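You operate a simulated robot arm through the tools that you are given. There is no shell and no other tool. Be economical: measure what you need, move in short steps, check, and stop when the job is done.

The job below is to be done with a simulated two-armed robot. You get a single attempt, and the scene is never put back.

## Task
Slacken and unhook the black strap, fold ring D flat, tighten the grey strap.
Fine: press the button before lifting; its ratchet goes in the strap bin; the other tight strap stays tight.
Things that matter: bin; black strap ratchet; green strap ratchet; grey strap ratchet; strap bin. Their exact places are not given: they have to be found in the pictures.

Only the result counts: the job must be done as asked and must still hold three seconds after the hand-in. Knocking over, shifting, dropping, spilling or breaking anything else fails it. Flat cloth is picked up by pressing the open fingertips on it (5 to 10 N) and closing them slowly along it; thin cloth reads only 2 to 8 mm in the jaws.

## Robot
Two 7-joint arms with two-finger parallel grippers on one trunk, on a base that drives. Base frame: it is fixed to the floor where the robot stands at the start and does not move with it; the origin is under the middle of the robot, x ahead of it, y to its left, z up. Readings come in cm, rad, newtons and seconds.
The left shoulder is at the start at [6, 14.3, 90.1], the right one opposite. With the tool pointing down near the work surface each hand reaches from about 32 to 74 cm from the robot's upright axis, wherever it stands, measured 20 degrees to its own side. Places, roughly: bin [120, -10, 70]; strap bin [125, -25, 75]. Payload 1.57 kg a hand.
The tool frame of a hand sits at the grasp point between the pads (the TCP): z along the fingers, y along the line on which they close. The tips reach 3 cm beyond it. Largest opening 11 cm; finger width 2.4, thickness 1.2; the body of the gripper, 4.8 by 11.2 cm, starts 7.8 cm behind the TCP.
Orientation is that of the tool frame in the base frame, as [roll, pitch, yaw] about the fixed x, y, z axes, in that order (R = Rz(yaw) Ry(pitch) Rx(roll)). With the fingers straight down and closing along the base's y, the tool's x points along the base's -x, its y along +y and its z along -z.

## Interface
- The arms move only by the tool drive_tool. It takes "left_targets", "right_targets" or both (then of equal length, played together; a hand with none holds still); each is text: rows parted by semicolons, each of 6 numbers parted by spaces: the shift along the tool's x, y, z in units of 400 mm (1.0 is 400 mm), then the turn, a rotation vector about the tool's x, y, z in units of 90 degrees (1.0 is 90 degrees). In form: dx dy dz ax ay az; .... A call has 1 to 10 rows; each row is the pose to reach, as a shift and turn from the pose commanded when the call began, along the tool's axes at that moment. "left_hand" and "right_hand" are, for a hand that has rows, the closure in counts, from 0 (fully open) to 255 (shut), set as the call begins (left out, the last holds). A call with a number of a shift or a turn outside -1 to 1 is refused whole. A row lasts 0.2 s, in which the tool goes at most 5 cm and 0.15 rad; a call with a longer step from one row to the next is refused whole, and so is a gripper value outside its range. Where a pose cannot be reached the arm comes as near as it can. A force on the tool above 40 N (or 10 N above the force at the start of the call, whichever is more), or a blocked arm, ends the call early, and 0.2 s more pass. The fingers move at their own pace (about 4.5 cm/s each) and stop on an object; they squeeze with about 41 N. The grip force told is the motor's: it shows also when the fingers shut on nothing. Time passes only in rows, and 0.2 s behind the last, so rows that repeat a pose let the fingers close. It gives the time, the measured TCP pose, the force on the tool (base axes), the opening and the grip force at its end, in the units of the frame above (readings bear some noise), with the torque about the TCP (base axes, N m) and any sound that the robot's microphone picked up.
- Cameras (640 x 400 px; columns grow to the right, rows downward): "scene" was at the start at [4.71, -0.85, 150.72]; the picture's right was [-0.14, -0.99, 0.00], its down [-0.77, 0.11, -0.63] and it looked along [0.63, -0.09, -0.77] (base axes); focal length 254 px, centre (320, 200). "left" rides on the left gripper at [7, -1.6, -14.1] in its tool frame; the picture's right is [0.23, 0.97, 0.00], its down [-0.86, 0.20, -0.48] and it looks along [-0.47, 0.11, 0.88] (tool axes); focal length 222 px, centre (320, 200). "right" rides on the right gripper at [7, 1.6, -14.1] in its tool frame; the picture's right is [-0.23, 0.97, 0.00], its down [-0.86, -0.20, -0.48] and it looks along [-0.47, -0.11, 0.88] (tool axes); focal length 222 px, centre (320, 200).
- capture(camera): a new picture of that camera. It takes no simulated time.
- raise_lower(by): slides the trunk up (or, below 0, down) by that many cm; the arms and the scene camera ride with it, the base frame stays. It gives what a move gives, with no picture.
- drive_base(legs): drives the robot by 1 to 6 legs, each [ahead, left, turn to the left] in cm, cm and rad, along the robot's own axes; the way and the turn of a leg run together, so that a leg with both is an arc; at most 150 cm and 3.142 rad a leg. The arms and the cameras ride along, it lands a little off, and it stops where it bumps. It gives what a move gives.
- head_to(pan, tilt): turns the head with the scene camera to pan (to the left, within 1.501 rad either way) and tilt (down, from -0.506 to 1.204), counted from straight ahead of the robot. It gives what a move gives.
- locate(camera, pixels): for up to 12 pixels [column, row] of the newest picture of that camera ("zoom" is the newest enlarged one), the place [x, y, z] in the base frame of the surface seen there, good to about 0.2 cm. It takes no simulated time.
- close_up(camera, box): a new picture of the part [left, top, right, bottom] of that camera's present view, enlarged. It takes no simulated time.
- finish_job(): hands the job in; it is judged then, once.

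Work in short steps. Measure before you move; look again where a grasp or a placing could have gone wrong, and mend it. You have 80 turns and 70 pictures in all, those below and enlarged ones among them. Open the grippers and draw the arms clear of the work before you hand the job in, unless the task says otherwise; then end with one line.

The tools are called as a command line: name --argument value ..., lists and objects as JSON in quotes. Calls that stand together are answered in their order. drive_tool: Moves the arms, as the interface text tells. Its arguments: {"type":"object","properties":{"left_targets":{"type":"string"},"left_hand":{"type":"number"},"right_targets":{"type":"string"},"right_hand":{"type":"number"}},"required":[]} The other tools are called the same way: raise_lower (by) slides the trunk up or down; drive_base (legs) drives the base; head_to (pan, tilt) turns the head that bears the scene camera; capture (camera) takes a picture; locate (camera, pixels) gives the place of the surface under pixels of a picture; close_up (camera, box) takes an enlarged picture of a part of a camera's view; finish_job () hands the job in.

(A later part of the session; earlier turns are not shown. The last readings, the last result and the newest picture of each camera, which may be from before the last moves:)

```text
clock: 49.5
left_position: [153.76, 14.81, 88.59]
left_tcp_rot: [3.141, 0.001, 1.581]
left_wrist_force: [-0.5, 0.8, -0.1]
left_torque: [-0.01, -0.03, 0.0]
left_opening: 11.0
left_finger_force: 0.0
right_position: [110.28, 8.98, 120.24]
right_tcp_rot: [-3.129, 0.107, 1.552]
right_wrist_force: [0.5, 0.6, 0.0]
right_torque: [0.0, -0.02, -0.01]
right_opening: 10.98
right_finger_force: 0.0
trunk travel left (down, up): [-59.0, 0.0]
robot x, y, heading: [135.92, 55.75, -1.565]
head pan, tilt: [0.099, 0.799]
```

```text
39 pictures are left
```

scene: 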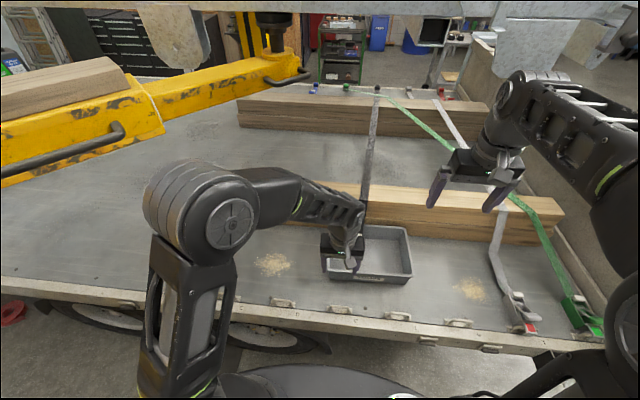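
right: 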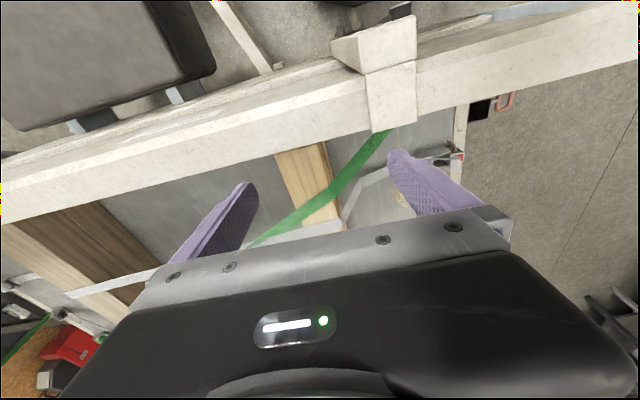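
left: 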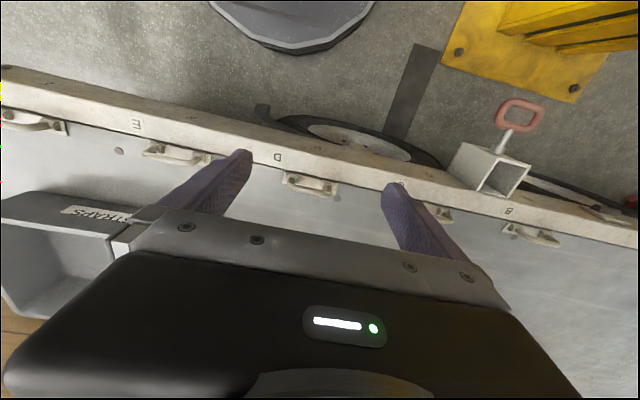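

Ring D is at (310,183). I zoom on it and measure its top bar.

close_up --camera "left" --box '[265, 150, 355, 210]'

locate --camera "zoom" --pixels '[[325, 220], [300, 210], [350, 220], [400, 232], [330, 240], [150, 195], [480, 250], [180, 250], [440, 290], [200, 180], [460, 220]]'

```text
6.67 times, centred on (310, 180) of left
```

zoom: 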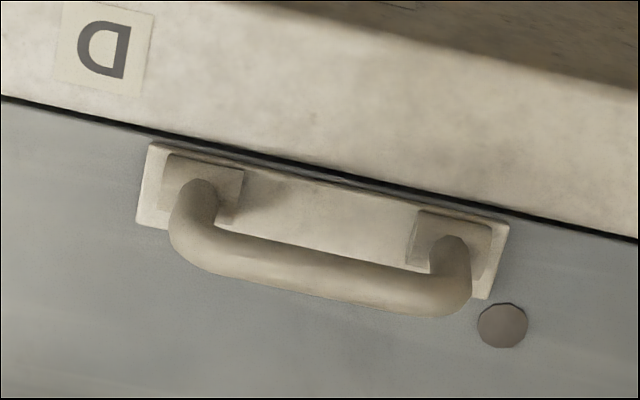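

```text
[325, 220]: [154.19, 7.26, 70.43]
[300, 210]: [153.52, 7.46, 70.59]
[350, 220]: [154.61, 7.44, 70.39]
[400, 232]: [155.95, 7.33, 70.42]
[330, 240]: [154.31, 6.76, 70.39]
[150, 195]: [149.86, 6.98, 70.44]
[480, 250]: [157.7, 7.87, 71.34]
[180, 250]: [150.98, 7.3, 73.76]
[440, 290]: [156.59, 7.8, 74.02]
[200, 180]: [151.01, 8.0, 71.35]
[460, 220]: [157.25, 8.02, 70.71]
```

Ring D stands upright: bar at z≈74, y≈7.6, pivot y≈8. With closed fingers I go down on its outer side (y≈10.7), tips at z≈73.

drive_tool --left_targets "-0.02 0 0.03 0 0 0; -0.05 0 0.08 0 0 0; -0.08 0 0.13 0 0 0; -0.1 0 0.18 0 0 0; -0.1 0 0.23 0 0 0; -0.1 0 0.28 0 0 0; -0.1 0 0.315 0 0 0; -0.1 0 0.315 0 0 0" --left_hand 255

close_up --camera "left" --box '[240, 100, 400, 260]'

```text
clock: 51.3
left_position: [153.71, 11.05, 75.93]
left_tcp_rot: [-3.141, -0.001, 1.583]
left_wrist_force: [0.4, -1.0, 0.3]
left_torque: [-0.01, 0.02, -0.02]
left_opening: 0.0
left_finger_force: 21.3
right_position: [110.27, 8.95, 120.39]
right_tcp_rot: [-3.13, 0.108, 1.55]
right_wrist_force: [0.4, -0.6, 0.4]
right_torque: [-0.04, 0.0, 0.01]
right_opening: 11.01
right_finger_force: 0.0
trunk travel left (down, up): [-59.0, 0.0]
robot x, y, heading: [135.85, 56.08, -1.56]
head pan, tilt: [0.099, 0.799]
```

```text
2.50 times, centred on (320, 180) of left
```

zoom: 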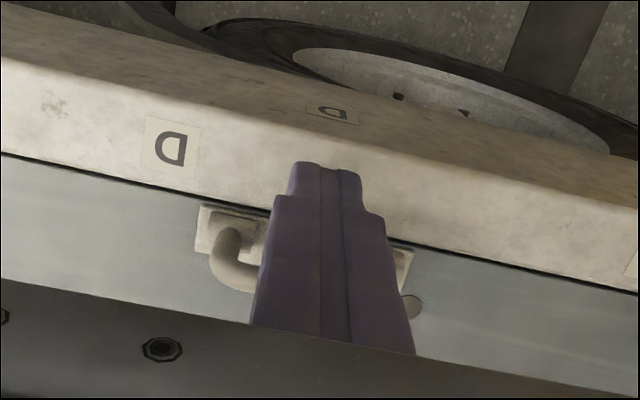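

I push inboard (−y) in small steps, watching the force.

drive_tool --left_targets "-0.02 0 0 0 0 0; -0.04 0 0 0 0 0; -0.06 0 0 0 0 0; -0.08 0 0.005 0 0 0; -0.1 0 0.01 0 0 0; -0.12 0 0.015 0 0 0; -0.14 0 0.02 0 0 0; -0.15 0 0.025 0 0 0"

close_up --camera "left" --box '[240, 100, 400, 260]'

```text
clock: 52.4
left_position: [153.8, 9.12, 75.46]
left_tcp_rot: [3.138, -0.033, 1.584]
left_wrist_force: [-0.2, 11.1, 5.4]
left_torque: [0.2, 0.02, -0.01]
left_opening: 0.01
left_finger_force: 21.8
right_position: [110.41, 8.83, 120.44]
right_tcp_rot: [-3.131, 0.107, 1.552]
right_wrist_force: [-1.2, 0.5, 0.4]
right_torque: [0.03, -0.01, 0.0]
right_opening: 11.0
right_finger_force: 0.1
trunk travel left (down, up): [-59.0, 0.0]
robot x, y, heading: [136.24, 56.42, -1.558]
head pan, tilt: [0.099, 0.799]
stopped in row 5 (left hand): the force on the tool passed its limit (the readings are from after the stop); the commanded pose is now the measured one
```

```text
2.50 times, centred on (320, 180) of left
```

zoom: 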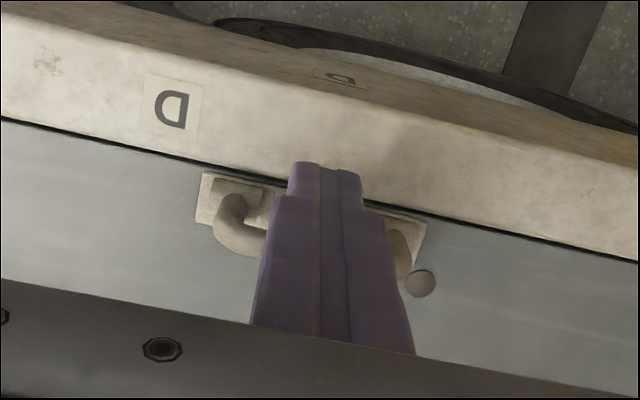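

It is blocked inboard, so the ring must fold outward. I rise and go to its inboard side.

drive_tool --left_targets "0.02 0 -0.02 0 0 0; 0.02 0 -0.1 0 0 0; 0 0 -0.17 0 0 0; -0.1 0 -0.17 0 0 0; -0.14 0 -0.1 0 0 0; -0.14 0 -0.02 0 0 0; -0.14 0 0 0 0 0; -0.14 0 0 0 0 0"

close_up --camera "left" --box '[240, 60, 400, 220]'

```text
clock: 54.1
left_position: [153.83, 3.16, 75.43]
left_tcp_rot: [3.14, -0.024, 1.583]
left_wrist_force: [-0.3, 0.5, 0.3]
left_torque: [-0.02, 0.01, -0.01]
left_opening: 0.02
left_finger_force: 21.4
right_position: [110.38, 8.95, 120.48]
right_tcp_rot: [-3.128, 0.109, 1.551]
right_wrist_force: [0.1, 0.4, 0.2]
right_torque: [0.03, -0.02, -0.03]
right_opening: 11.04
right_finger_force: 0.2
trunk travel left (down, up): [-59.0, 0.0]
robot x, y, heading: [136.06, 56.04, -1.558]
head pan, tilt: [0.099, 0.799]
```

```text
2.50 times, centred on (320, 140) of left
```

zoom: 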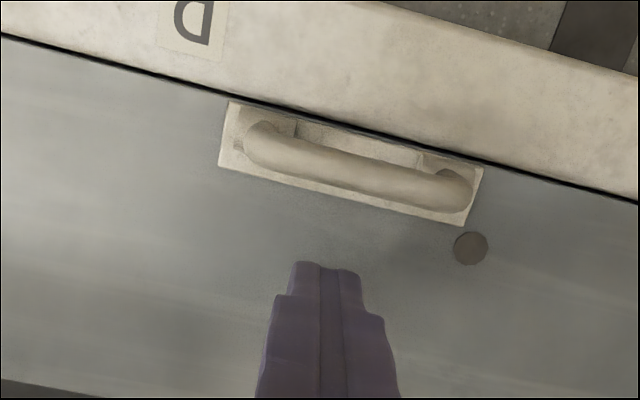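

The ring is still upright. I push it outward (+y) in small steps.

drive_tool --left_targets "0.05 0 -0.01 0 0 0; 0.07 0 -0.01 0 0 0; 0.09 0 -0.01 0 0 0; 0.11 0 -0.01 0 0 0; 0.13 0 -0.01 0 0 0; 0.15 0 -0.01 0 0 0; 0.17 0 -0.01 0 0 0; 0.18 0 -0.01 0 0 0"

close_up --camera "left" --box '[240, 100, 400, 260]'

```text
clock: 56.0
left_position: [153.76, 10.42, 75.86]
left_tcp_rot: [3.138, -0.024, 1.584]
left_wrist_force: [0.1, 0.1, 0.1]
left_torque: [0.0, 0.01, 0.02]
left_opening: 0.0
left_finger_force: 21.1
right_position: [110.44, 9.02, 120.47]
right_tcp_rot: [-3.129, 0.108, 1.55]
right_wrist_force: [1.0, -1.1, 0.3]
right_torque: [-0.03, 0.0, -0.01]
right_opening: 11.0
right_finger_force: 0.1
trunk travel left (down, up): [-59.0, 0.0]
robot x, y, heading: [136.16, 55.51, -1.558]
head pan, tilt: [0.099, 0.799]
```

```text
2.50 times, centred on (320, 180) of left
```

zoom: 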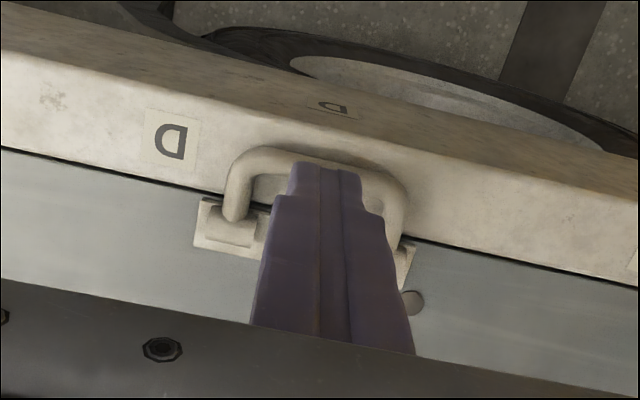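

It folded outward onto the rail. I rise, then press the bar down gently to be sure it lies flat.

drive_tool --left_targets "0 0 -0.05 0 0 0; 0.02 0 -0.05 0 0 0; 0.025 0 -0.02 0 0 0; 0.025 0 0 0 0 0; 0.025 0 0.01 0 0 0; 0.025 0 0.02 0 0 0; 0.025 0 0.025 0 0 0; 0.025 0 0.03 0 0 0"

drive_tool --left_targets "0 0 -0.05 0 0 0; 0 0 -0.15 0 0 0; 0.03 0 -0.25 0 0 0; 0.06 0 -0.32 0 0 0; 0.06 0 -0.32 0 0 0"

close_up --camera "left" --box '[240, 100, 400, 260]'

```text
clock: 57.8
left_position: [153.83, 11.52, 74.7]
left_tcp_rot: [3.137, -0.024, 1.581]
left_wrist_force: [0.2, -0.7, -0.8]
left_torque: [0.01, 0.02, 0.05]
left_opening: 0.0
left_finger_force: 21.1
right_position: [110.23, 8.88, 120.35]
right_tcp_rot: [-3.129, 0.108, 1.552]
right_wrist_force: [-0.3, 0.0, 1.0]
right_torque: [0.0, -0.02, 0.02]
right_opening: 10.99
right_finger_force: 0.2
trunk travel left (down, up): [-59.0, 0.0]
robot x, y, heading: [135.9, 55.94, -1.555]
head pan, tilt: [0.099, 0.799]
```

```text
clock: 59.0
left_position: [153.66, 13.64, 87.63]
left_tcp_rot: [3.138, -0.025, 1.583]
left_wrist_force: [-0.2, 0.1, 0.3]
left_torque: [-0.01, -0.03, 0.0]
left_opening: 0.0
left_finger_force: 21.5
right_position: [110.37, 8.96, 120.45]
right_tcp_rot: [-3.131, 0.109, 1.553]
right_wrist_force: [0.3, -0.2, -0.8]
right_torque: [0.03, 0.01, 0.0]
right_opening: 10.97
right_finger_force: 0.2
trunk travel left (down, up): [-59.0, 0.0]
robot x, y, heading: [136.17, 56.37, -1.562]
head pan, tilt: [0.099, 0.799]
```

```text
2.50 times, centred on (320, 180) of left
```

zoom: 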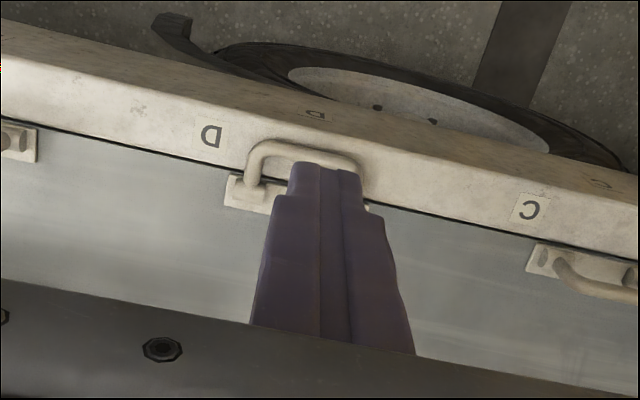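

Ring D lies flat. Next the grey strap: I strafe right 45 cm so the right hand faces the grey ratchet.

drive_base --legs '[[0, -45, 0]]'

head_to --pan -0.25 --tilt 0.85

capture --camera "scene"

capture --camera "right"

```text
clock: 61.7
left_position: [108.61, 13.17, 87.76]
left_tcp_rot: [3.139, -0.025, 1.582]
left_wrist_force: [0.5, 0.0, -0.4]
left_torque: [0.01, 0.0, -0.03]
left_opening: 0.0
left_finger_force: 21.3
right_position: [65.19, 8.28, 120.45]
right_tcp_rot: [-3.128, 0.108, 1.551]
right_wrist_force: [-0.1, 0.1, 0.0]
right_torque: [-0.02, -0.04, 0.02]
right_opening: 11.0
right_finger_force: 0.1
trunk travel left (down, up): [-59.0, 0.0]
robot x, y, heading: [91.04, 55.21, -1.561]
head pan, tilt: [0.099, 0.799]
```

```text
clock: 62.5
left_position: [108.61, 13.11, 87.68]
left_tcp_rot: [3.139, -0.024, 1.583]
left_wrist_force: [0.0, 0.7, 0.9]
left_torque: [-0.03, 0.03, 0.0]
left_opening: 0.0
left_finger_force: 21.1
right_position: [65.2, 8.32, 120.44]
right_tcp_rot: [-3.129, 0.109, 1.553]
right_wrist_force: [-0.1, 0.2, -0.4]
right_torque: [-0.01, 0.02, 0.0]
right_opening: 10.99
right_finger_force: 0.1
trunk travel left (down, up): [-59.0, 0.0]
robot x, y, heading: [91.08, 55.45, -1.561]
head pan, tilt: [-0.25, 0.85]
```

```text
32 pictures are left
```

scene: 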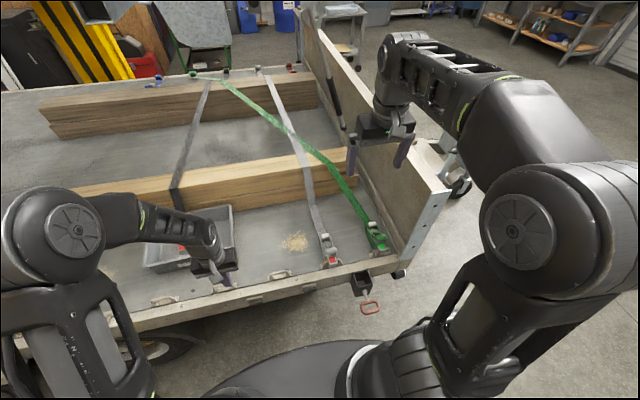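

```text
31 pictures are left
```

right: 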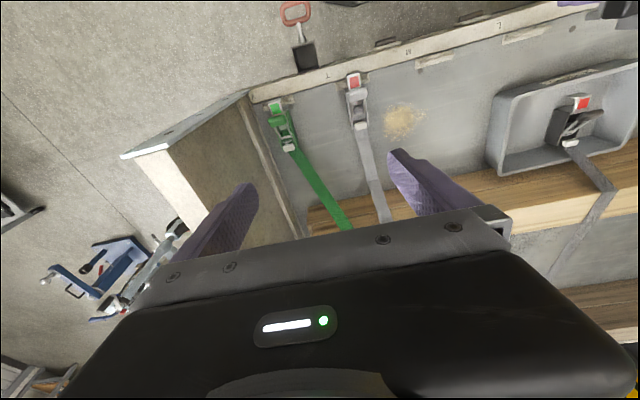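

The black ratchet rests in the tray. I zoom on grey (358,95) in the right view and measure its parts.

close_up --camera "right" --box '[250, 60, 400, 160]'

locate --camera "right" --pixels '[[354, 80], [355, 94], [359, 97], [360, 117], [362, 125], [277, 108], [284, 130], [288, 147], [250, 100], [350, 95]]'

```text
4.00 times, centred on (325, 110) of right
```

zoom: 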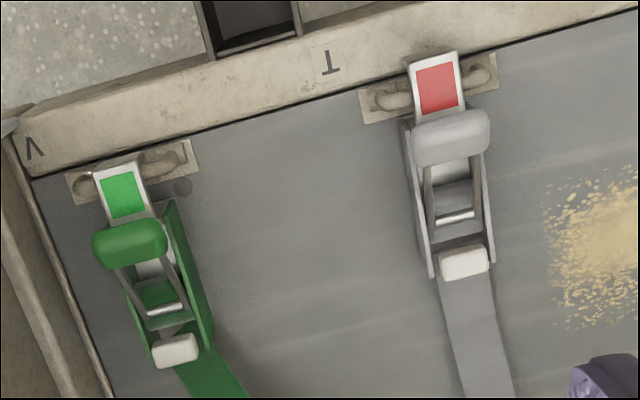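

```text
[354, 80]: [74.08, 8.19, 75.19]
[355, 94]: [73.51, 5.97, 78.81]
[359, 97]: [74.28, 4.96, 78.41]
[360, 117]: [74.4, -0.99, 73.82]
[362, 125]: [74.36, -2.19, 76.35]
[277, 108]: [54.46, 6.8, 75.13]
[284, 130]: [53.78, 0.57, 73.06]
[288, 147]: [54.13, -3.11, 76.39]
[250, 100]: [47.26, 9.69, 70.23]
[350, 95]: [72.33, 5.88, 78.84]
```

Grey handle is at [74,5.3,78.8], pivot near y≈−1, z≈73.8. I straighten the right hand and bring it over the handle.

drive_tool --right_targets "0.001 0.028 0.095 0 0.01 0; 0.002 0.056 0.19 0 0.02 0; 0.003 0.084 0.285 0 0.03 -0.003; 0.004 0.111 0.38 -0.003 0.04 -0.006; 0.005 0.14 0.475 -0.005 0.05 -0.008; 0.006 0.167 0.57 -0.008 0.06 -0.01; 0.007 0.195 0.665 -0.008 0.069 -0.013; 0.008 0.222 0.763 -0.008 0.069 -0.013; 0.008 0.222 0.763 -0.008 0.069 -0.013"

capture --camera "right"

```text
clock: 64.5
left_position: [108.66, 13.2, 87.72]
left_tcp_rot: [3.138, -0.025, 1.581]
left_wrist_force: [-0.3, 1.0, -0.3]
left_torque: [0.0, 0.01, 0.03]
left_opening: 0.0
left_finger_force: 21.5
right_position: [73.85, 5.06, 89.84]
right_tcp_rot: [-3.141, 0.001, 1.571]
right_wrist_force: [0.3, 0.3, -0.8]
right_torque: [-0.02, 0.03, 0.0]
right_opening: 10.98
right_finger_force: 0.1
trunk travel left (down, up): [-59.0, 0.0]
robot x, y, heading: [91.06, 55.62, -1.558]
head pan, tilt: [-0.25, 0.85]
```

```text
29 pictures are left
```

right: 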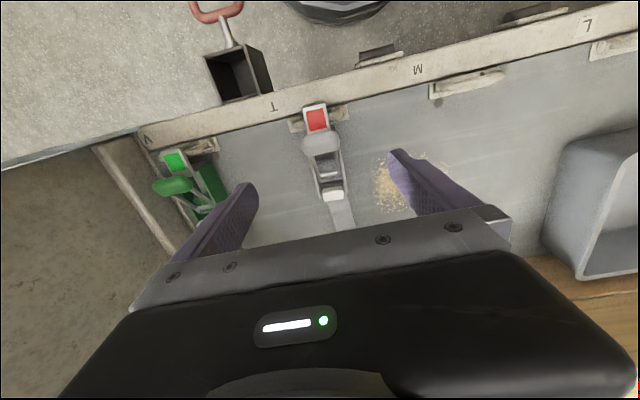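

I zoom on the grey ratchet to measure the lever and pivot better.

close_up --camera "right" --box '[270, 90, 390, 230]'

locate --camera "zoom" --pixels '[[150, 130], [150, 140], [105, 155], [198, 148], [150, 160], [150, 235], [120, 200], [120, 250], [195, 200], [185, 300]]'

```text
2.86 times, centred on (330, 160) of right
```

zoom: 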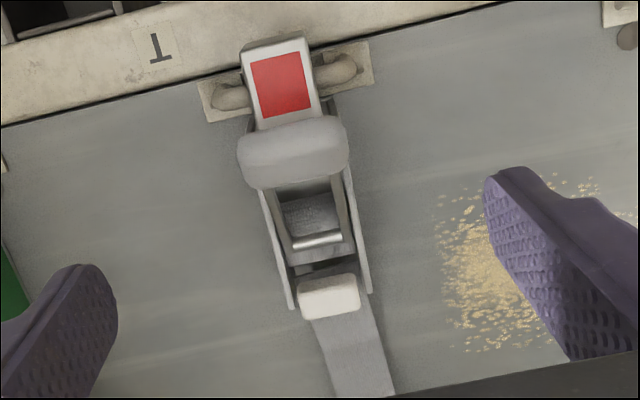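

```text
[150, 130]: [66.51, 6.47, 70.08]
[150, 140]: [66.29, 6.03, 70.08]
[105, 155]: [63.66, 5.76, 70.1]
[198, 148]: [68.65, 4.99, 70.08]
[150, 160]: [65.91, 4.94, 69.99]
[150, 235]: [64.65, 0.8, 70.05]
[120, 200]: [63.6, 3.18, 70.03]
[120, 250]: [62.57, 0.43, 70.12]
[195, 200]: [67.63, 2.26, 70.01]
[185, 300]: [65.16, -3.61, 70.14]
```

Those pixels missed; I locate the right ones.

locate --camera "zoom" --pixels '[[293, 128], [293, 150], [295, 172], [247, 160], [342, 150], [280, 220], [345, 210], [318, 240], [290, 245], [328, 290], [325, 310], [280, 90]]'

```text
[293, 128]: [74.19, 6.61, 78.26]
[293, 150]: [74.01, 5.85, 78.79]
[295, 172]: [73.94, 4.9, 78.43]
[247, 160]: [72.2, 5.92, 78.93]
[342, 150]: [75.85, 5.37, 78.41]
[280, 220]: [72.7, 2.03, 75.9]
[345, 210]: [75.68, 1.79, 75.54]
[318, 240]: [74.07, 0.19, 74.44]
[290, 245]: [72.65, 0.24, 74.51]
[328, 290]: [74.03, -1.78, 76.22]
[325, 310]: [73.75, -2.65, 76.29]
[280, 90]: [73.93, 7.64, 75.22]
```

Handle centre [74,5.7,78], pivot about [74,0.1,74.3]. I lower the fingers around the handle and close.

drive_tool --right_targets "0.008 0.003 0.08 0 0 0; 0.016 0.005 0.16 0 0 0; 0.016 0.005 0.22 0 0 0; 0.016 0.005 0.246 0 0 0; 0.016 0.005 0.246 0 0 0"

drive_tool --right_targets "0 0 0 0 0 0; 0 0 0 0 0 0; 0 0 0 0 0 0; 0 0 0 0 0 0; 0 0 0 0 0 0; 0 0 0 0 0 0" --right_hand 255

close_up --camera "right" --box '[220, 60, 420, 260]'

```text
clock: 65.7
left_position: [108.73, 13.18, 87.65]
left_tcp_rot: [3.138, -0.024, 1.582]
left_wrist_force: [1.1, -0.9, -0.2]
left_torque: [0.0, 0.0, -0.02]
left_opening: 0.02
left_finger_force: 21.4
right_position: [73.92, 5.8, 79.98]
right_tcp_rot: [-3.141, 0.001, 1.571]
right_wrist_force: [0.1, -0.1, 1.1]
right_torque: [0.02, 0.0, 0.0]
right_opening: 10.98
right_finger_force: 0.0
trunk travel left (down, up): [-59.0, 0.0]
robot x, y, heading: [90.94, 55.27, -1.557]
head pan, tilt: [-0.25, 0.85]
```

```text
clock: 67.1
left_position: [108.57, 13.13, 87.67]
left_tcp_rot: [3.14, -0.023, 1.583]
left_wrist_force: [-0.5, -0.6, 0.6]
left_torque: [-0.02, -0.07, 0.01]
left_opening: 0.01
left_finger_force: 21.2
right_position: [73.99, 5.79, 80.18]
right_tcp_rot: [-3.14, -0.001, 1.572]
right_wrist_force: [0.9, -0.3, 0.3]
right_torque: [0.01, -0.1, 0.02]
right_opening: 4.56
right_finger_force: 34.3
trunk travel left (down, up): [-59.0, 0.0]
robot x, y, heading: [91.09, 55.44, -1.56]
head pan, tilt: [-0.25, 0.85]
```

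```text
2.00 times, centred on (320, 160) of right
```

zoom: 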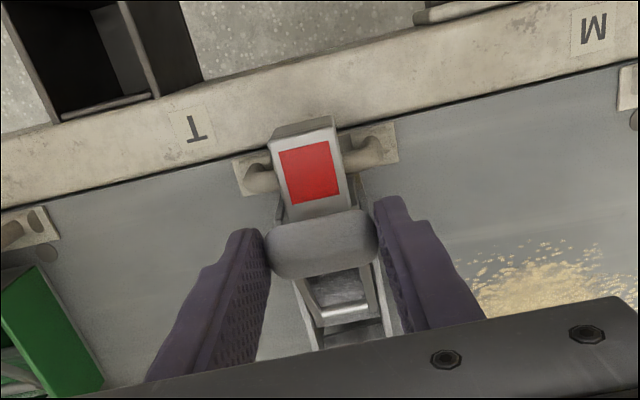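

Gripped. I swing the lever up along its arc in small steps, first to about 65°.

drive_tool --right_targets "-0.009 0 -0.012 0 0 0; -0.02 0 -0.025 0 0 0; -0.031 0 -0.035 0 0 0; -0.043 0 -0.044 0 0 0; -0.056 0 -0.052 0 0 0; -0.0685 0 -0.0585 0 0 0; -0.0685 0 -0.0585 0 0 0"

close_up --camera "right" --box '[220, 60, 420, 260]'

```text
clock: 68.7
left_position: [108.63, 13.15, 87.78]
left_tcp_rot: [3.139, -0.024, 1.583]
left_wrist_force: [0.1, 0.4, 0.7]
left_torque: [-0.03, -0.04, -0.01]
left_opening: 0.0
left_finger_force: 20.9
right_position: [73.81, 3.1, 82.47]
right_tcp_rot: [-3.14, 0.001, 1.573]
right_wrist_force: [0.5, -0.6, -3.5]
right_torque: [0.11, 0.0, 0.03]
right_opening: 4.55
right_finger_force: 40.8
trunk travel left (down, up): [-59.0, 0.0]
robot x, y, heading: [90.79, 55.84, -1.567]
head pan, tilt: [-0.25, 0.85]
```

```text
2.00 times, centred on (320, 160) of right
```

zoom: 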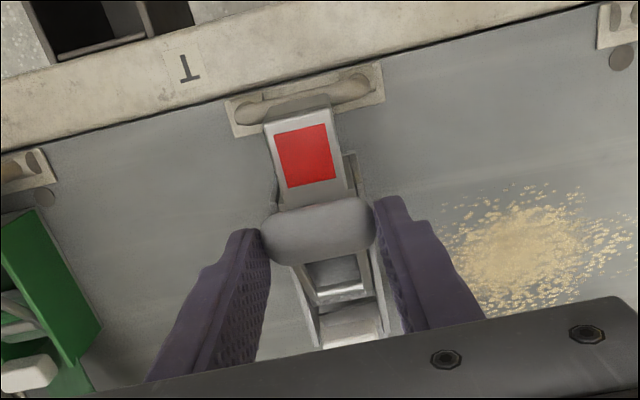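

The force (−3.5 N) equals the ratchet's weight: the whole ratchet came off its ring rather than the lever turning. I retrace the path exactly to seat the hook again.

drive_tool --right_targets "0.0125 0 0.0065 0 0 0; 0.0255 0 0.0145 0 0 0; 0.0375 0 0.0235 0 0 0; 0.0485 0 0.0335 0 0 0; 0.0595 0 0.0465 0 0 0; 0.0685 0 0.0585 0 0 0; 0.0685 0 0.0585 0 0 0"

close_up --camera "right" --box '[220, 60, 420, 260]'

```text
clock: 70.3
left_position: [108.73, 13.13, 87.72]
left_tcp_rot: [3.138, -0.024, 1.584]
left_wrist_force: [0.6, -0.2, -0.5]
left_torque: [0.01, 0.02, -0.01]
left_opening: 0.0
left_finger_force: 21.3
right_position: [73.87, 5.92, 80.17]
right_tcp_rot: [-3.138, 0.004, 1.573]
right_wrist_force: [-0.7, -5.0, 15.7]
right_torque: [-1.04, 0.01, -0.06]
right_opening: 4.5
right_finger_force: 41.6
trunk travel left (down, up): [-59.0, 0.0]
robot x, y, heading: [91.09, 55.79, -1.557]
head pan, tilt: [-0.25, 0.85]
```

```text
2.00 times, centred on (320, 160) of right
```

zoom: 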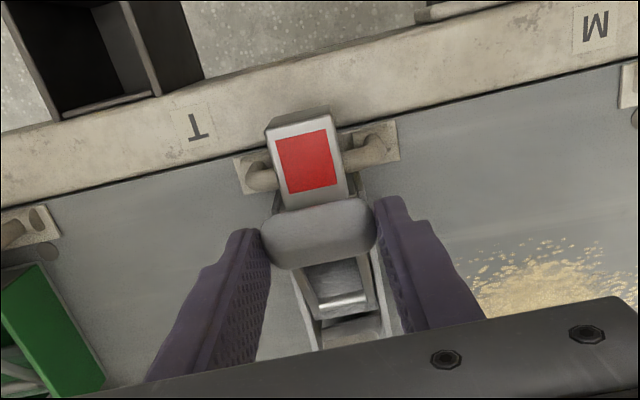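

The hook meets the ring with 15.7 N; it may not be fully seated. I look from the scene camera.

close_up --camera "scene" --box '[290, 200, 410, 300]'

locate --camera "right" --pixels '[[371, 118], [371, 126], [370, 140], [373, 150], [348, 148], [400, 137], [395, 130]]'

```text
4.00 times, centred on (350, 250) of scene
```

zoom: 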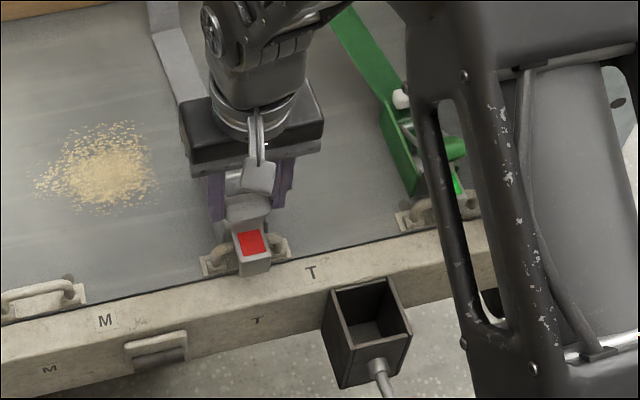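

```text
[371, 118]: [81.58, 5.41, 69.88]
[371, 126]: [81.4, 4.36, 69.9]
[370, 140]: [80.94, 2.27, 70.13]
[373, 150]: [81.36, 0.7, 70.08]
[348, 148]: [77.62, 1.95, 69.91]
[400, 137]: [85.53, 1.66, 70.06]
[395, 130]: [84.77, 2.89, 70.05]
```

I locate the hook and handle with the correct pixels.

locate --camera "right" --pixels '[[310, 119], [311, 125], [312, 134], [313, 148], [319, 165], [320, 176], [320, 187], [326, 210], [289, 148], [349, 138]]'

```text
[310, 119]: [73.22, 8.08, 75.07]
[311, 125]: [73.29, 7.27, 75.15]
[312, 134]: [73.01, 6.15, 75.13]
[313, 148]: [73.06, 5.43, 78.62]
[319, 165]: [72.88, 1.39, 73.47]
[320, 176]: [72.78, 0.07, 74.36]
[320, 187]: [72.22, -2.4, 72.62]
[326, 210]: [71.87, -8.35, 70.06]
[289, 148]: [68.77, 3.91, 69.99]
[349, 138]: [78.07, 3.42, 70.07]
```

Locate used the older full picture; I take a fresh right picture.

capture --camera "right"

locate --camera "right" --pixels '[[309, 119], [311, 125], [312, 134], [313, 148], [319, 165], [319, 176], [320, 187], [290, 147], [349, 138], [326, 208]]'

```text
23 pictures are left
```

right: 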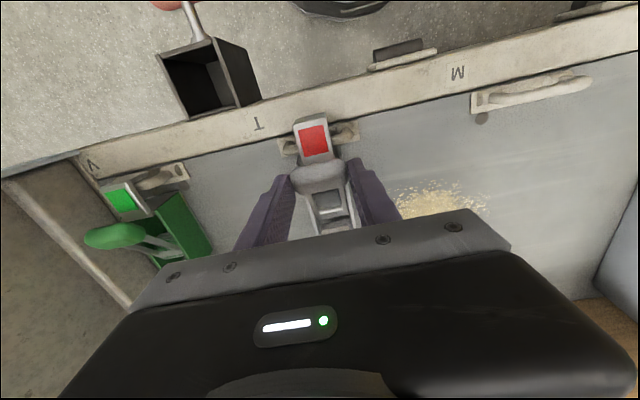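

```text
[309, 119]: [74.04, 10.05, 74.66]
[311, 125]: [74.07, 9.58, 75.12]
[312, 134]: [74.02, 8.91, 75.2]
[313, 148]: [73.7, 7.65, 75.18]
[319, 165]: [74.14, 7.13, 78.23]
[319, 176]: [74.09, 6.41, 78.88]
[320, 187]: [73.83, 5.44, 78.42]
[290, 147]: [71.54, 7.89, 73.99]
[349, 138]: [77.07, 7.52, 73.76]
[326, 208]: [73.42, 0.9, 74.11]
```

The heights match the seated state (indicator z 75.2, handle 78.9), only shifted ~0.6 cm outward, so the hook is back over the ring. I'll need the left hand to hold the ratchet down while the right cranks. I release, rise, and shift the base 9 cm so both hands reach.

drive_tool --right_targets "0 0 0 0 0 0; 0 0 0 0 0 0; 0 0 0 0 0 0; 0 0 0 0 0 0; 0 0 -0.08 0 0 0; 0 0 -0.18 0 0 0; 0 0 -0.25 0 0 0; 0 0 -0.25 0 0 0" --right_hand 0

drive_base --legs '[[0, -9, 0]]'

capture --camera "right"

```text
clock: 72.1
left_position: [108.6, 13.08, 87.79]
left_tcp_rot: [3.137, -0.027, 1.583]
left_wrist_force: [-0.2, 0.7, 0.1]
left_torque: [0.01, -0.01, 0.02]
left_opening: 0.01
left_finger_force: 21.7
right_position: [73.97, 5.96, 90.19]
right_tcp_rot: [-3.142, -0.001, 1.57]
right_wrist_force: [0.3, 0.2, -0.3]
right_torque: [-0.02, -0.01, -0.02]
right_opening: 11.01
right_finger_force: 0.1
trunk travel left (down, up): [-59.0, 0.0]
robot x, y, heading: [91.03, 55.15, -1.558]
head pan, tilt: [-0.25, 0.85]
```

```text
clock: 73.2
left_position: [99.36, 13.04, 87.71]
left_tcp_rot: [3.138, -0.023, 1.583]
left_wrist_force: [0.2, -0.5, 0.8]
left_torque: [0.01, -0.01, 0.04]
left_opening: 0.0
left_finger_force: 21.4
right_position: [64.64, 5.83, 90.11]
right_tcp_rot: [3.141, -0.001, 1.57]
right_wrist_force: [0.1, -0.3, 0.3]
right_torque: [0.04, -0.06, -0.02]
right_opening: 11.01
right_finger_force: 0.0
trunk travel left (down, up): [-59.0, 0.0]
robot x, y, heading: [81.89, 55.64, -1.561]
head pan, tilt: [-0.25, 0.85]
```

```text
22 pictures are left
```

right: 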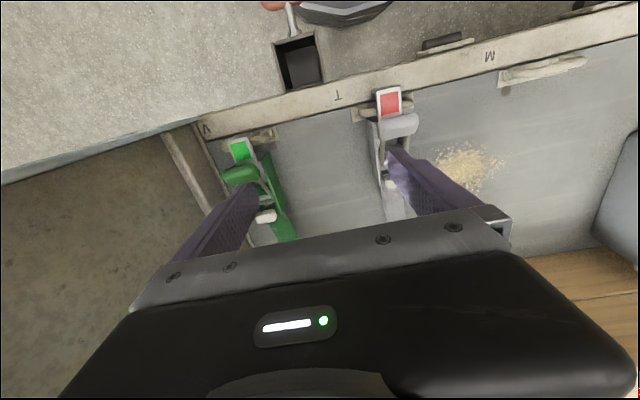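

I measure the grey ratchet's present pose.

locate --camera "right" --pixels '[[386, 90], [388, 96], [390, 104], [393, 112], [400, 119], [402, 125], [404, 131], [387, 124], [414, 120], [391, 184], [362, 115], [411, 105]]'

close_up --camera "right" --box '[340, 70, 440, 150]'

```text
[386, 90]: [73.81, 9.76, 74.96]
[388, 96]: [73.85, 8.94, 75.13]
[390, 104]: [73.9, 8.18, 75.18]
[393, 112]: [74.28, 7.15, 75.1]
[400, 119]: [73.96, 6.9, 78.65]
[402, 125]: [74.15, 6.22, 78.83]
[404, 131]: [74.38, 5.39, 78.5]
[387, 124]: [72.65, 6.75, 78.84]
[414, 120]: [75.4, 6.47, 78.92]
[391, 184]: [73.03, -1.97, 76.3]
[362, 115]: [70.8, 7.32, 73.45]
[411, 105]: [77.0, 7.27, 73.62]
```

```text
5.00 times, centred on (390, 110) of right
```

zoom: 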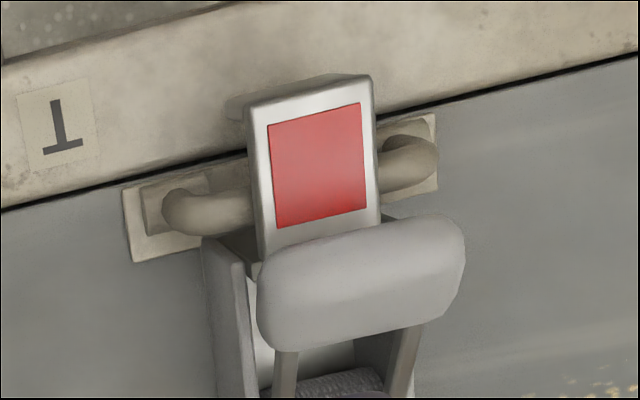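

The hook sits over ring T's bar. I close-finger tilt the left hand (40°, coming from the robot side and +x) and bring it just above the indicator block to hold the ratchet down.

drive_tool --left_targets "-0.006 -0.066 0 0.0194 -0.0468 0.0533; -0.011 -0.131 0 0.0388 -0.0936 0.1065; -0.017 -0.197 0 0.0581 -0.1404 0.1598; -0.022 -0.262 0 0.0775 -0.1872 0.213; -0.028 -0.328 0 0.0969 -0.234 0.2663; -0.033 -0.393 0 0.1163 -0.2808 0.3195; -0.039 -0.459 0.02 0.1356 -0.3276 0.3728; -0.044 -0.524 0.06 0.155 -0.3744 0.426; -0.05 -0.59 0.11 0.1744 -0.4212 0.4793; -0.05 -0.59 0.13 0.1744 -0.4212 0.4793" --left_hand 255

capture --camera "right"

```text
clock: 75.4
left_position: [75.82, 10.83, 82.29]
left_tcp_rot: [-3.123, 0.681, 0.809]
left_wrist_force: [0.4, -0.3, -0.1]
left_torque: [-0.03, 0.03, 0.02]
left_opening: 0.0
left_finger_force: 21.3
right_position: [64.78, 5.72, 90.18]
right_tcp_rot: [-3.141, 0.0, 1.57]
right_wrist_force: [0.8, 0.0, -0.1]
right_torque: [0.0, -0.04, -0.02]
right_opening: 10.98
right_finger_force: 0.1
trunk travel left (down, up): [-59.0, 0.0]
robot x, y, heading: [81.66, 55.47, -1.561]
head pan, tilt: [-0.25, 0.85]
```

```text
20 pictures are left
```

right: 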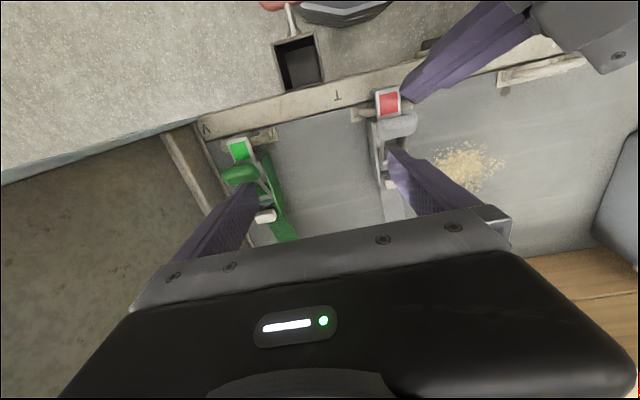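

The left fingertip is poised above the indicator at (400,95). I lower it straight down to press.

drive_tool --left_targets "0.02 -0.002 0.05 0 0 0; 0.031 -0.003 0.08 0 0 0; 0.037 -0.004 0.095 0 0 0; 0.039 -0.004 0.1 0 0 0; 0.041 -0.004 0.103 0 0 0; 0.043 -0.004 0.105 0 0 0; 0.043 -0.004 0.105 0 0 0"

```text
clock: 77.0
left_position: [74.87, 10.05, 78.07]
left_tcp_rot: [-3.123, 0.682, 0.808]
left_wrist_force: [0.5, -0.9, 3.9]
left_torque: [-0.04, 0.01, 0.0]
left_opening: 0.02
left_finger_force: 21.2
right_position: [64.79, 5.75, 90.15]
right_tcp_rot: [-3.14, 0.001, 1.57]
right_wrist_force: [0.2, -0.2, 1.0]
right_torque: [0.01, 0.0, 0.0]
right_opening: 11.01
right_finger_force: 0.0
trunk travel left (down, up): [-59.0, 0.0]
robot x, y, heading: [81.7, 55.11, -1.558]
head pan, tilt: [-0.25, 0.85]
```

Contact (3.9 N). I press a bit more and bring the right hand sideways above the handle.

drive_tool --left_targets "0.002 0 0.002 0 0 0; 0.004 0 0.005 0 0 0; 0.006 0 0.007 0 0 0; 0.008 0 0.01 0 0 0; 0.008 0 0.01 0 0 0" --right_targets "0.002 0.06 0 0 0 0; 0.004 0.12 0 0 0 0; 0.005 0.18 0 0 0 0; 0.005 0.233 0 0 0 0; 0.005 0.233 0 0 0 0"

capture --camera "right"

```text
clock: 78.2
left_position: [74.74, 10.18, 77.49]
left_tcp_rot: [-3.123, 0.679, 0.807]
left_wrist_force: [-0.1, 8.5, 19.5]
left_torque: [-0.08, 0.06, -0.04]
left_opening: 0.02
left_finger_force: 21.8
right_position: [74.03, 6.05, 90.11]
right_tcp_rot: [-3.139, 0.001, 1.57]
right_wrist_force: [0.5, 1.1, -0.3]
right_torque: [0.06, 0.0, 0.01]
right_opening: 11.0
right_finger_force: 0.2
trunk travel left (down, up): [-59.0, 0.0]
robot x, y, heading: [81.81, 55.22, -1.559]
head pan, tilt: [-0.25, 0.85]
```

```text
19 pictures are left
```

right: 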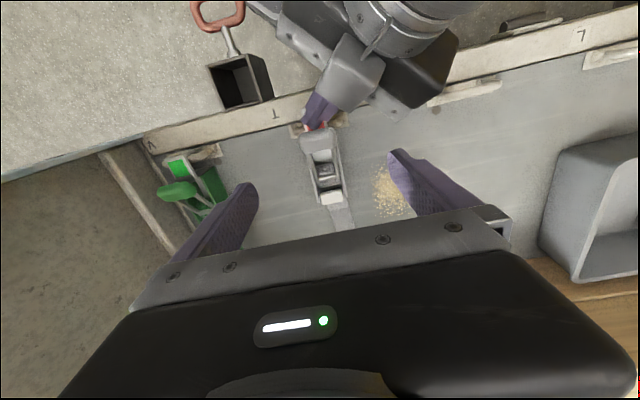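

Pressing at 19.5 N. I check the ratchet's pose before gripping the handle.

locate --camera "right" --pixels '[[316, 133], [318, 141], [319, 150], [302, 143], [334, 140], [325, 172], [331, 198], [315, 128], [298, 130], [345, 118]]'

close_up --camera "right" --box '[270, 90, 390, 210]'

```text
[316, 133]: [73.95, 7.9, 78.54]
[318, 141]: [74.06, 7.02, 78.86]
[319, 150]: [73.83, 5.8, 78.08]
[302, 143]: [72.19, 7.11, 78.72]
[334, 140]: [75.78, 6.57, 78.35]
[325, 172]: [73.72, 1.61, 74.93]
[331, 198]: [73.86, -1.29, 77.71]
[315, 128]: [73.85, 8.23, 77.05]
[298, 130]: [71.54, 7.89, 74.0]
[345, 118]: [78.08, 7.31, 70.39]
```

```text
3.33 times, centred on (330, 150) of right
```

zoom: 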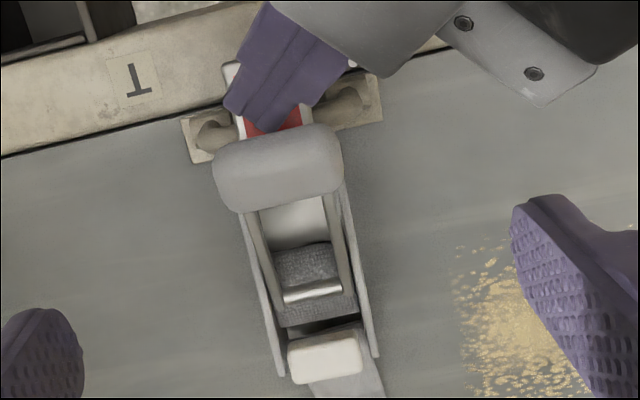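

Pressing outboard of the ring lifts the rear slightly (button at 77.7), but the cranking will push it down again. I lower the right fingers around the handle (now y≈6.8) and close.

drive_tool --right_targets "0.01 0 0.08 0 0 0; 0.014 0 0.16 0 0 0; 0.014 0 0.22 0 0 0; 0.014 0 0.248 0 0 0"

drive_tool --right_targets "0 0 0 0 0 0; 0 0 0 0 0 0; 0 0 0 0 0 0; 0 0 0 0 0 0; 0 0 0 0 0 0" --right_hand 255

```text
clock: 79.2
left_position: [74.66, 10.23, 77.49]
left_tcp_rot: [-3.124, 0.68, 0.807]
left_wrist_force: [-3.6, 9.0, 22.9]
left_torque: [-0.1, 0.07, -0.08]
left_opening: 0.0
left_finger_force: 21.6
right_position: [74.1, 6.68, 80.27]
right_tcp_rot: [-3.141, 0.003, 1.571]
right_wrist_force: [0.3, 0.4, 0.6]
right_torque: [0.01, -0.03, 0.01]
right_opening: 11.01
right_finger_force: 0.1
trunk travel left (down, up): [-59.0, 0.0]
robot x, y, heading: [81.78, 55.25, -1.561]
head pan, tilt: [-0.25, 0.85]
```

```text
clock: 80.4
left_position: [74.88, 10.11, 77.58]
left_tcp_rot: [-3.123, 0.68, 0.808]
left_wrist_force: [-0.3, 7.3, 27.4]
left_torque: [-0.22, 0.01, -0.05]
left_opening: 0.0
left_finger_force: 21.2
right_position: [73.95, 6.72, 80.42]
right_tcp_rot: [-3.139, 0.002, 1.571]
right_wrist_force: [-9.3, -2.1, 0.9]
right_torque: [-0.11, 0.3, 0.14]
right_opening: 4.58
right_finger_force: 24.6
trunk travel left (down, up): [-59.0, 0.0]
robot x, y, heading: [81.69, 55.52, -1.56]
head pan, tilt: [-0.25, 0.85]
```

Gripped. I pull inboard to seat the hook on the ring, then swing the handle along the arc with the left hand holding down.

drive_tool --right_targets "-0.0125 0 0 0 0 0; -0.025 0 0.002 0 0 0; -0.035 0 -0.01 0 0 0; -0.045 0 -0.0225 0 0 0; -0.056 0 -0.032 0 0 0; -0.0675 0 -0.04 0 0 0; -0.08 0 -0.048 0 0 0; -0.0925 0 -0.055 0 0 0; -0.0925 0 -0.055 0 0 0"

close_up --camera "right" --box '[220, 60, 420, 260]'

```text
clock: 82.4
left_position: [74.83, 10.33, 77.51]
left_tcp_rot: [-3.124, 0.681, 0.808]
left_wrist_force: [0.8, 11.4, 18.1]
left_torque: [0.17, -0.01, -0.03]
left_opening: 0.0
left_finger_force: 21.5
right_position: [74.04, 2.94, 82.61]
right_tcp_rot: [-3.14, 0.002, 1.57]
right_wrist_force: [0.6, 0.1, 0.8]
right_torque: [-0.02, 0.0, 0.04]
right_opening: 0.01
right_finger_force: 21.6
trunk travel left (down, up): [-59.0, 0.0]
robot x, y, heading: [81.81, 55.44, -1.559]
head pan, tilt: [-0.25, 0.85]
```

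```text
2.00 times, centred on (320, 160) of right
```

zoom: 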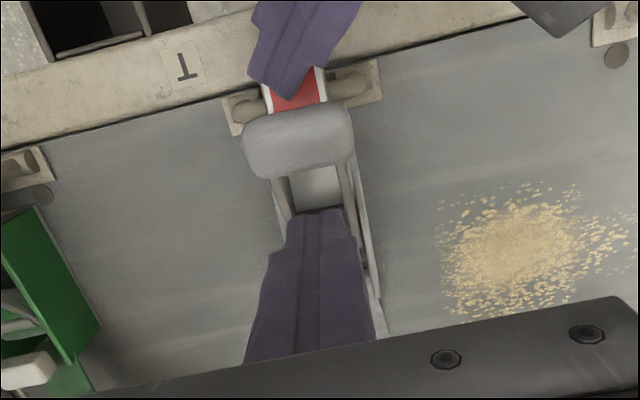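

The fingers slipped off the handle; its grip was too shallow. I rise, open, and look to regrip deeper.

drive_tool --right_targets "0 0 -0.05 0 0 0; 0 0 -0.1 0 0 0; 0.03 0 -0.12 0 0 0; 0.07 0 -0.12 0 0 0; 0.09 0 -0.12 0 0 0; 0.09 0 -0.12 0 0 0" --right_hand 0

capture --camera "right"

```text
clock: 83.8
left_position: [74.81, 10.11, 77.56]
left_tcp_rot: [-3.125, 0.681, 0.809]
left_wrist_force: [-2.3, 6.5, 18.3]
left_torque: [-0.07, 0.05, -0.01]
left_opening: 0.01
left_finger_force: 21.1
right_position: [73.95, 6.65, 87.41]
right_tcp_rot: [-3.141, 0.001, 1.57]
right_wrist_force: [0.9, 0.2, 0.6]
right_torque: [-0.01, 0.01, -0.02]
right_opening: 10.99
right_finger_force: 0.0
trunk travel left (down, up): [-59.0, 0.0]
robot x, y, heading: [81.98, 55.5, -1.561]
head pan, tilt: [-0.25, 0.85]
```

```text
16 pictures are left
```

right: 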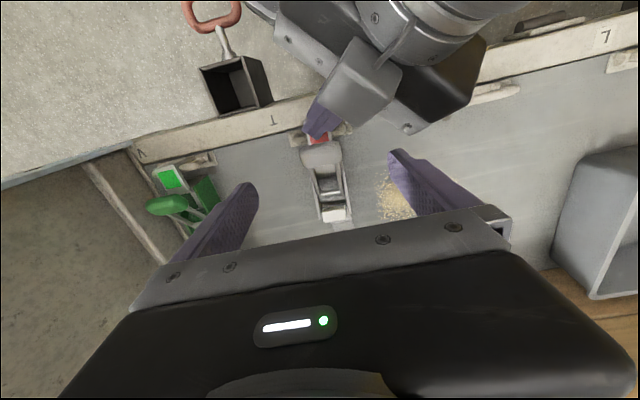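

locate --camera "right" --pixels '[[319, 145], [321, 154], [323, 165], [305, 157], [340, 152], [328, 185], [333, 214], [317, 140], [300, 140]]'

```text
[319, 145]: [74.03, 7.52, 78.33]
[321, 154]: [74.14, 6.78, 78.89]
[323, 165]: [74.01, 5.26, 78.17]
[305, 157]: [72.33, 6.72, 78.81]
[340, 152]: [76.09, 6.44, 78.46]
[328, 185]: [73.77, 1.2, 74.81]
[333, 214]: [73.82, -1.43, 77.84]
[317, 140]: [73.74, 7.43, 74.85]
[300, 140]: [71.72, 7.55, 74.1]
```

Handle centre is [74.1,6.4,78.1]. I regrip deeper (TCP z 79.2), letting the fingers close fully.

drive_tool --right_targets "-0.003 0.003 0.08 0 0 0; -0.003 0.003 0.15 0 0 0; -0.003 0.003 0.19 0 0 0; -0.003 0.003 0.207 0 0 0; -0.003 0.003 0.207 0 0 0"

drive_tool --right_targets "0 0 0 0 0 0; 0 0 0 0 0 0; 0 0 0 0 0 0; 0 0 0 0 0 0; 0 0 0 0 0 0; 0 0 0 0 0 0; 0 0 0 0 0 0; 0 0 0 0 0 0" --right_hand 255

drive_tool --right_targets "-0.008 0 0 0 0 0; -0.015 0 0 0 0 0; -0.024 0 -0.011 0 0 0; -0.0345 0 -0.023 0 0 0; -0.046 0 -0.033 0 0 0; -0.057 0 -0.042 0 0 0; -0.057 0 -0.042 0 0 0"

close_up --camera "right" --box '[220, 60, 420, 260]'

```text
clock: 85.0
left_position: [74.84, 10.06, 77.53]
left_tcp_rot: [-3.122, 0.682, 0.81]
left_wrist_force: [-1.0, 3.8, 17.2]
left_torque: [-0.1, 0.06, 0.0]
left_opening: 0.0
left_finger_force: 21.1
right_position: [74.22, 6.38, 78.97]
right_tcp_rot: [-3.14, 0.0, 1.57]
right_wrist_force: [-0.3, -0.6, 0.0]
right_torque: [-0.03, -0.01, 0.0]
right_opening: 11.01
right_finger_force: 0.1
trunk travel left (down, up): [-59.0, 0.0]
robot x, y, heading: [82.11, 55.57, -1.56]
head pan, tilt: [-0.25, 0.85]
```

```text
clock: 86.8
left_position: [74.77, 10.25, 77.58]
left_tcp_rot: [-3.123, 0.678, 0.808]
left_wrist_force: [6.1, 4.9, 22.2]
left_torque: [-0.16, -0.17, 0.09]
left_opening: 0.0
left_finger_force: 21.5
right_position: [74.13, 6.44, 79.03]
right_tcp_rot: [-3.14, 0.0, 1.573]
right_wrist_force: [-15.6, -2.9, 2.5]
right_torque: [-0.17, 0.47, 0.26]
right_opening: 4.53
right_finger_force: 41.3
trunk travel left (down, up): [-59.0, 0.0]
robot x, y, heading: [81.67, 55.4, -1.561]
head pan, tilt: [-0.25, 0.85]
```

```text
clock: 88.4
left_position: [74.71, 10.16, 77.6]
left_tcp_rot: [-3.121, 0.685, 0.805]
left_wrist_force: [-3.1, -8.6, 22.7]
left_torque: [-0.57, 0.08, -0.04]
left_opening: 0.0
left_finger_force: 21.2
right_position: [74.19, 4.27, 80.7]
right_tcp_rot: [-3.139, -0.003, 1.571]
right_wrist_force: [1.5, 16.2, -20.4]
right_torque: [0.33, -0.06, -0.06]
right_opening: 4.5
right_finger_force: 41.1
trunk travel left (down, up): [-59.0, 0.0]
robot x, y, heading: [81.67, 55.32, -1.557]
head pan, tilt: [-0.25, 0.85]
```

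```text
2.00 times, centred on (320, 160) of right
```

zoom: 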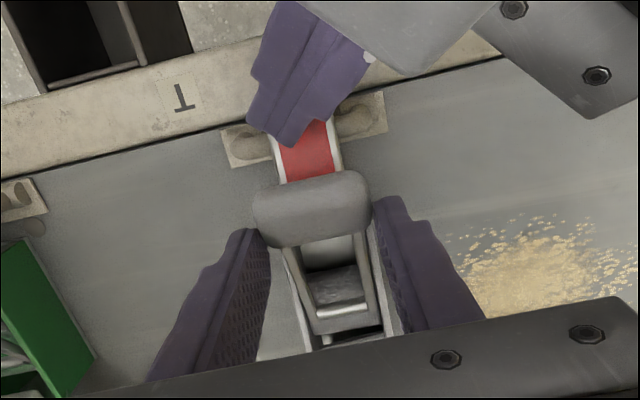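

The lever now resists (≈26 N) and seems to turn while the left hand holds the hook. I carry on along the arc.

drive_tool --right_targets "-0.0125 0 -0.007 0 0 0; -0.025 0 -0.014 0 0 0; -0.038 0 -0.02 0 0 0; -0.052 0 -0.024 0 0 0; -0.066 0 -0.027 0 0 0; -0.081 0 -0.029 0 0 0; -0.095 0 -0.03 0 0 0; -0.11 0 -0.029 0 0 0; -0.11 0 -0.029 0 0 0"

close_up --camera "right" --box '[220, 60, 420, 260]'

```text
clock: 90.4
left_position: [74.85, 10.21, 77.77]
left_tcp_rot: [-3.125, 0.683, 0.806]
left_wrist_force: [3.6, 17.9, 21.5]
left_torque: [0.24, -0.08, 0.06]
left_opening: 0.0
left_finger_force: 21.2
right_position: [74.19, -0.19, 81.94]
right_tcp_rot: [-3.139, 0.001, 1.572]
right_wrist_force: [0.4, 0.9, 0.5]
right_torque: [0.01, -0.03, 0.0]
right_opening: 0.0
right_finger_force: 21.0
trunk travel left (down, up): [-59.0, 0.0]
robot x, y, heading: [81.79, 55.36, -1.562]
head pan, tilt: [-0.25, 0.85]
```

```text
2.00 times, centred on (320, 160) of right
```

zoom: 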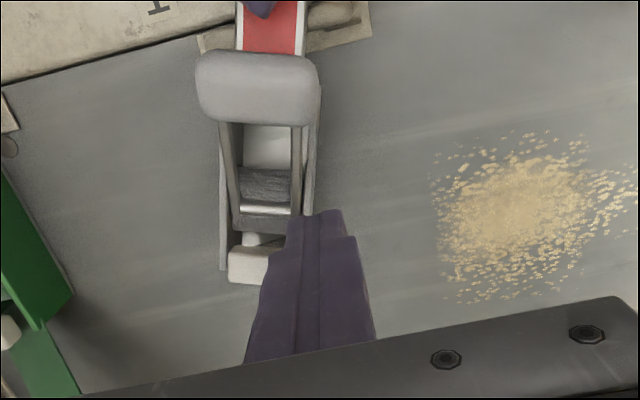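

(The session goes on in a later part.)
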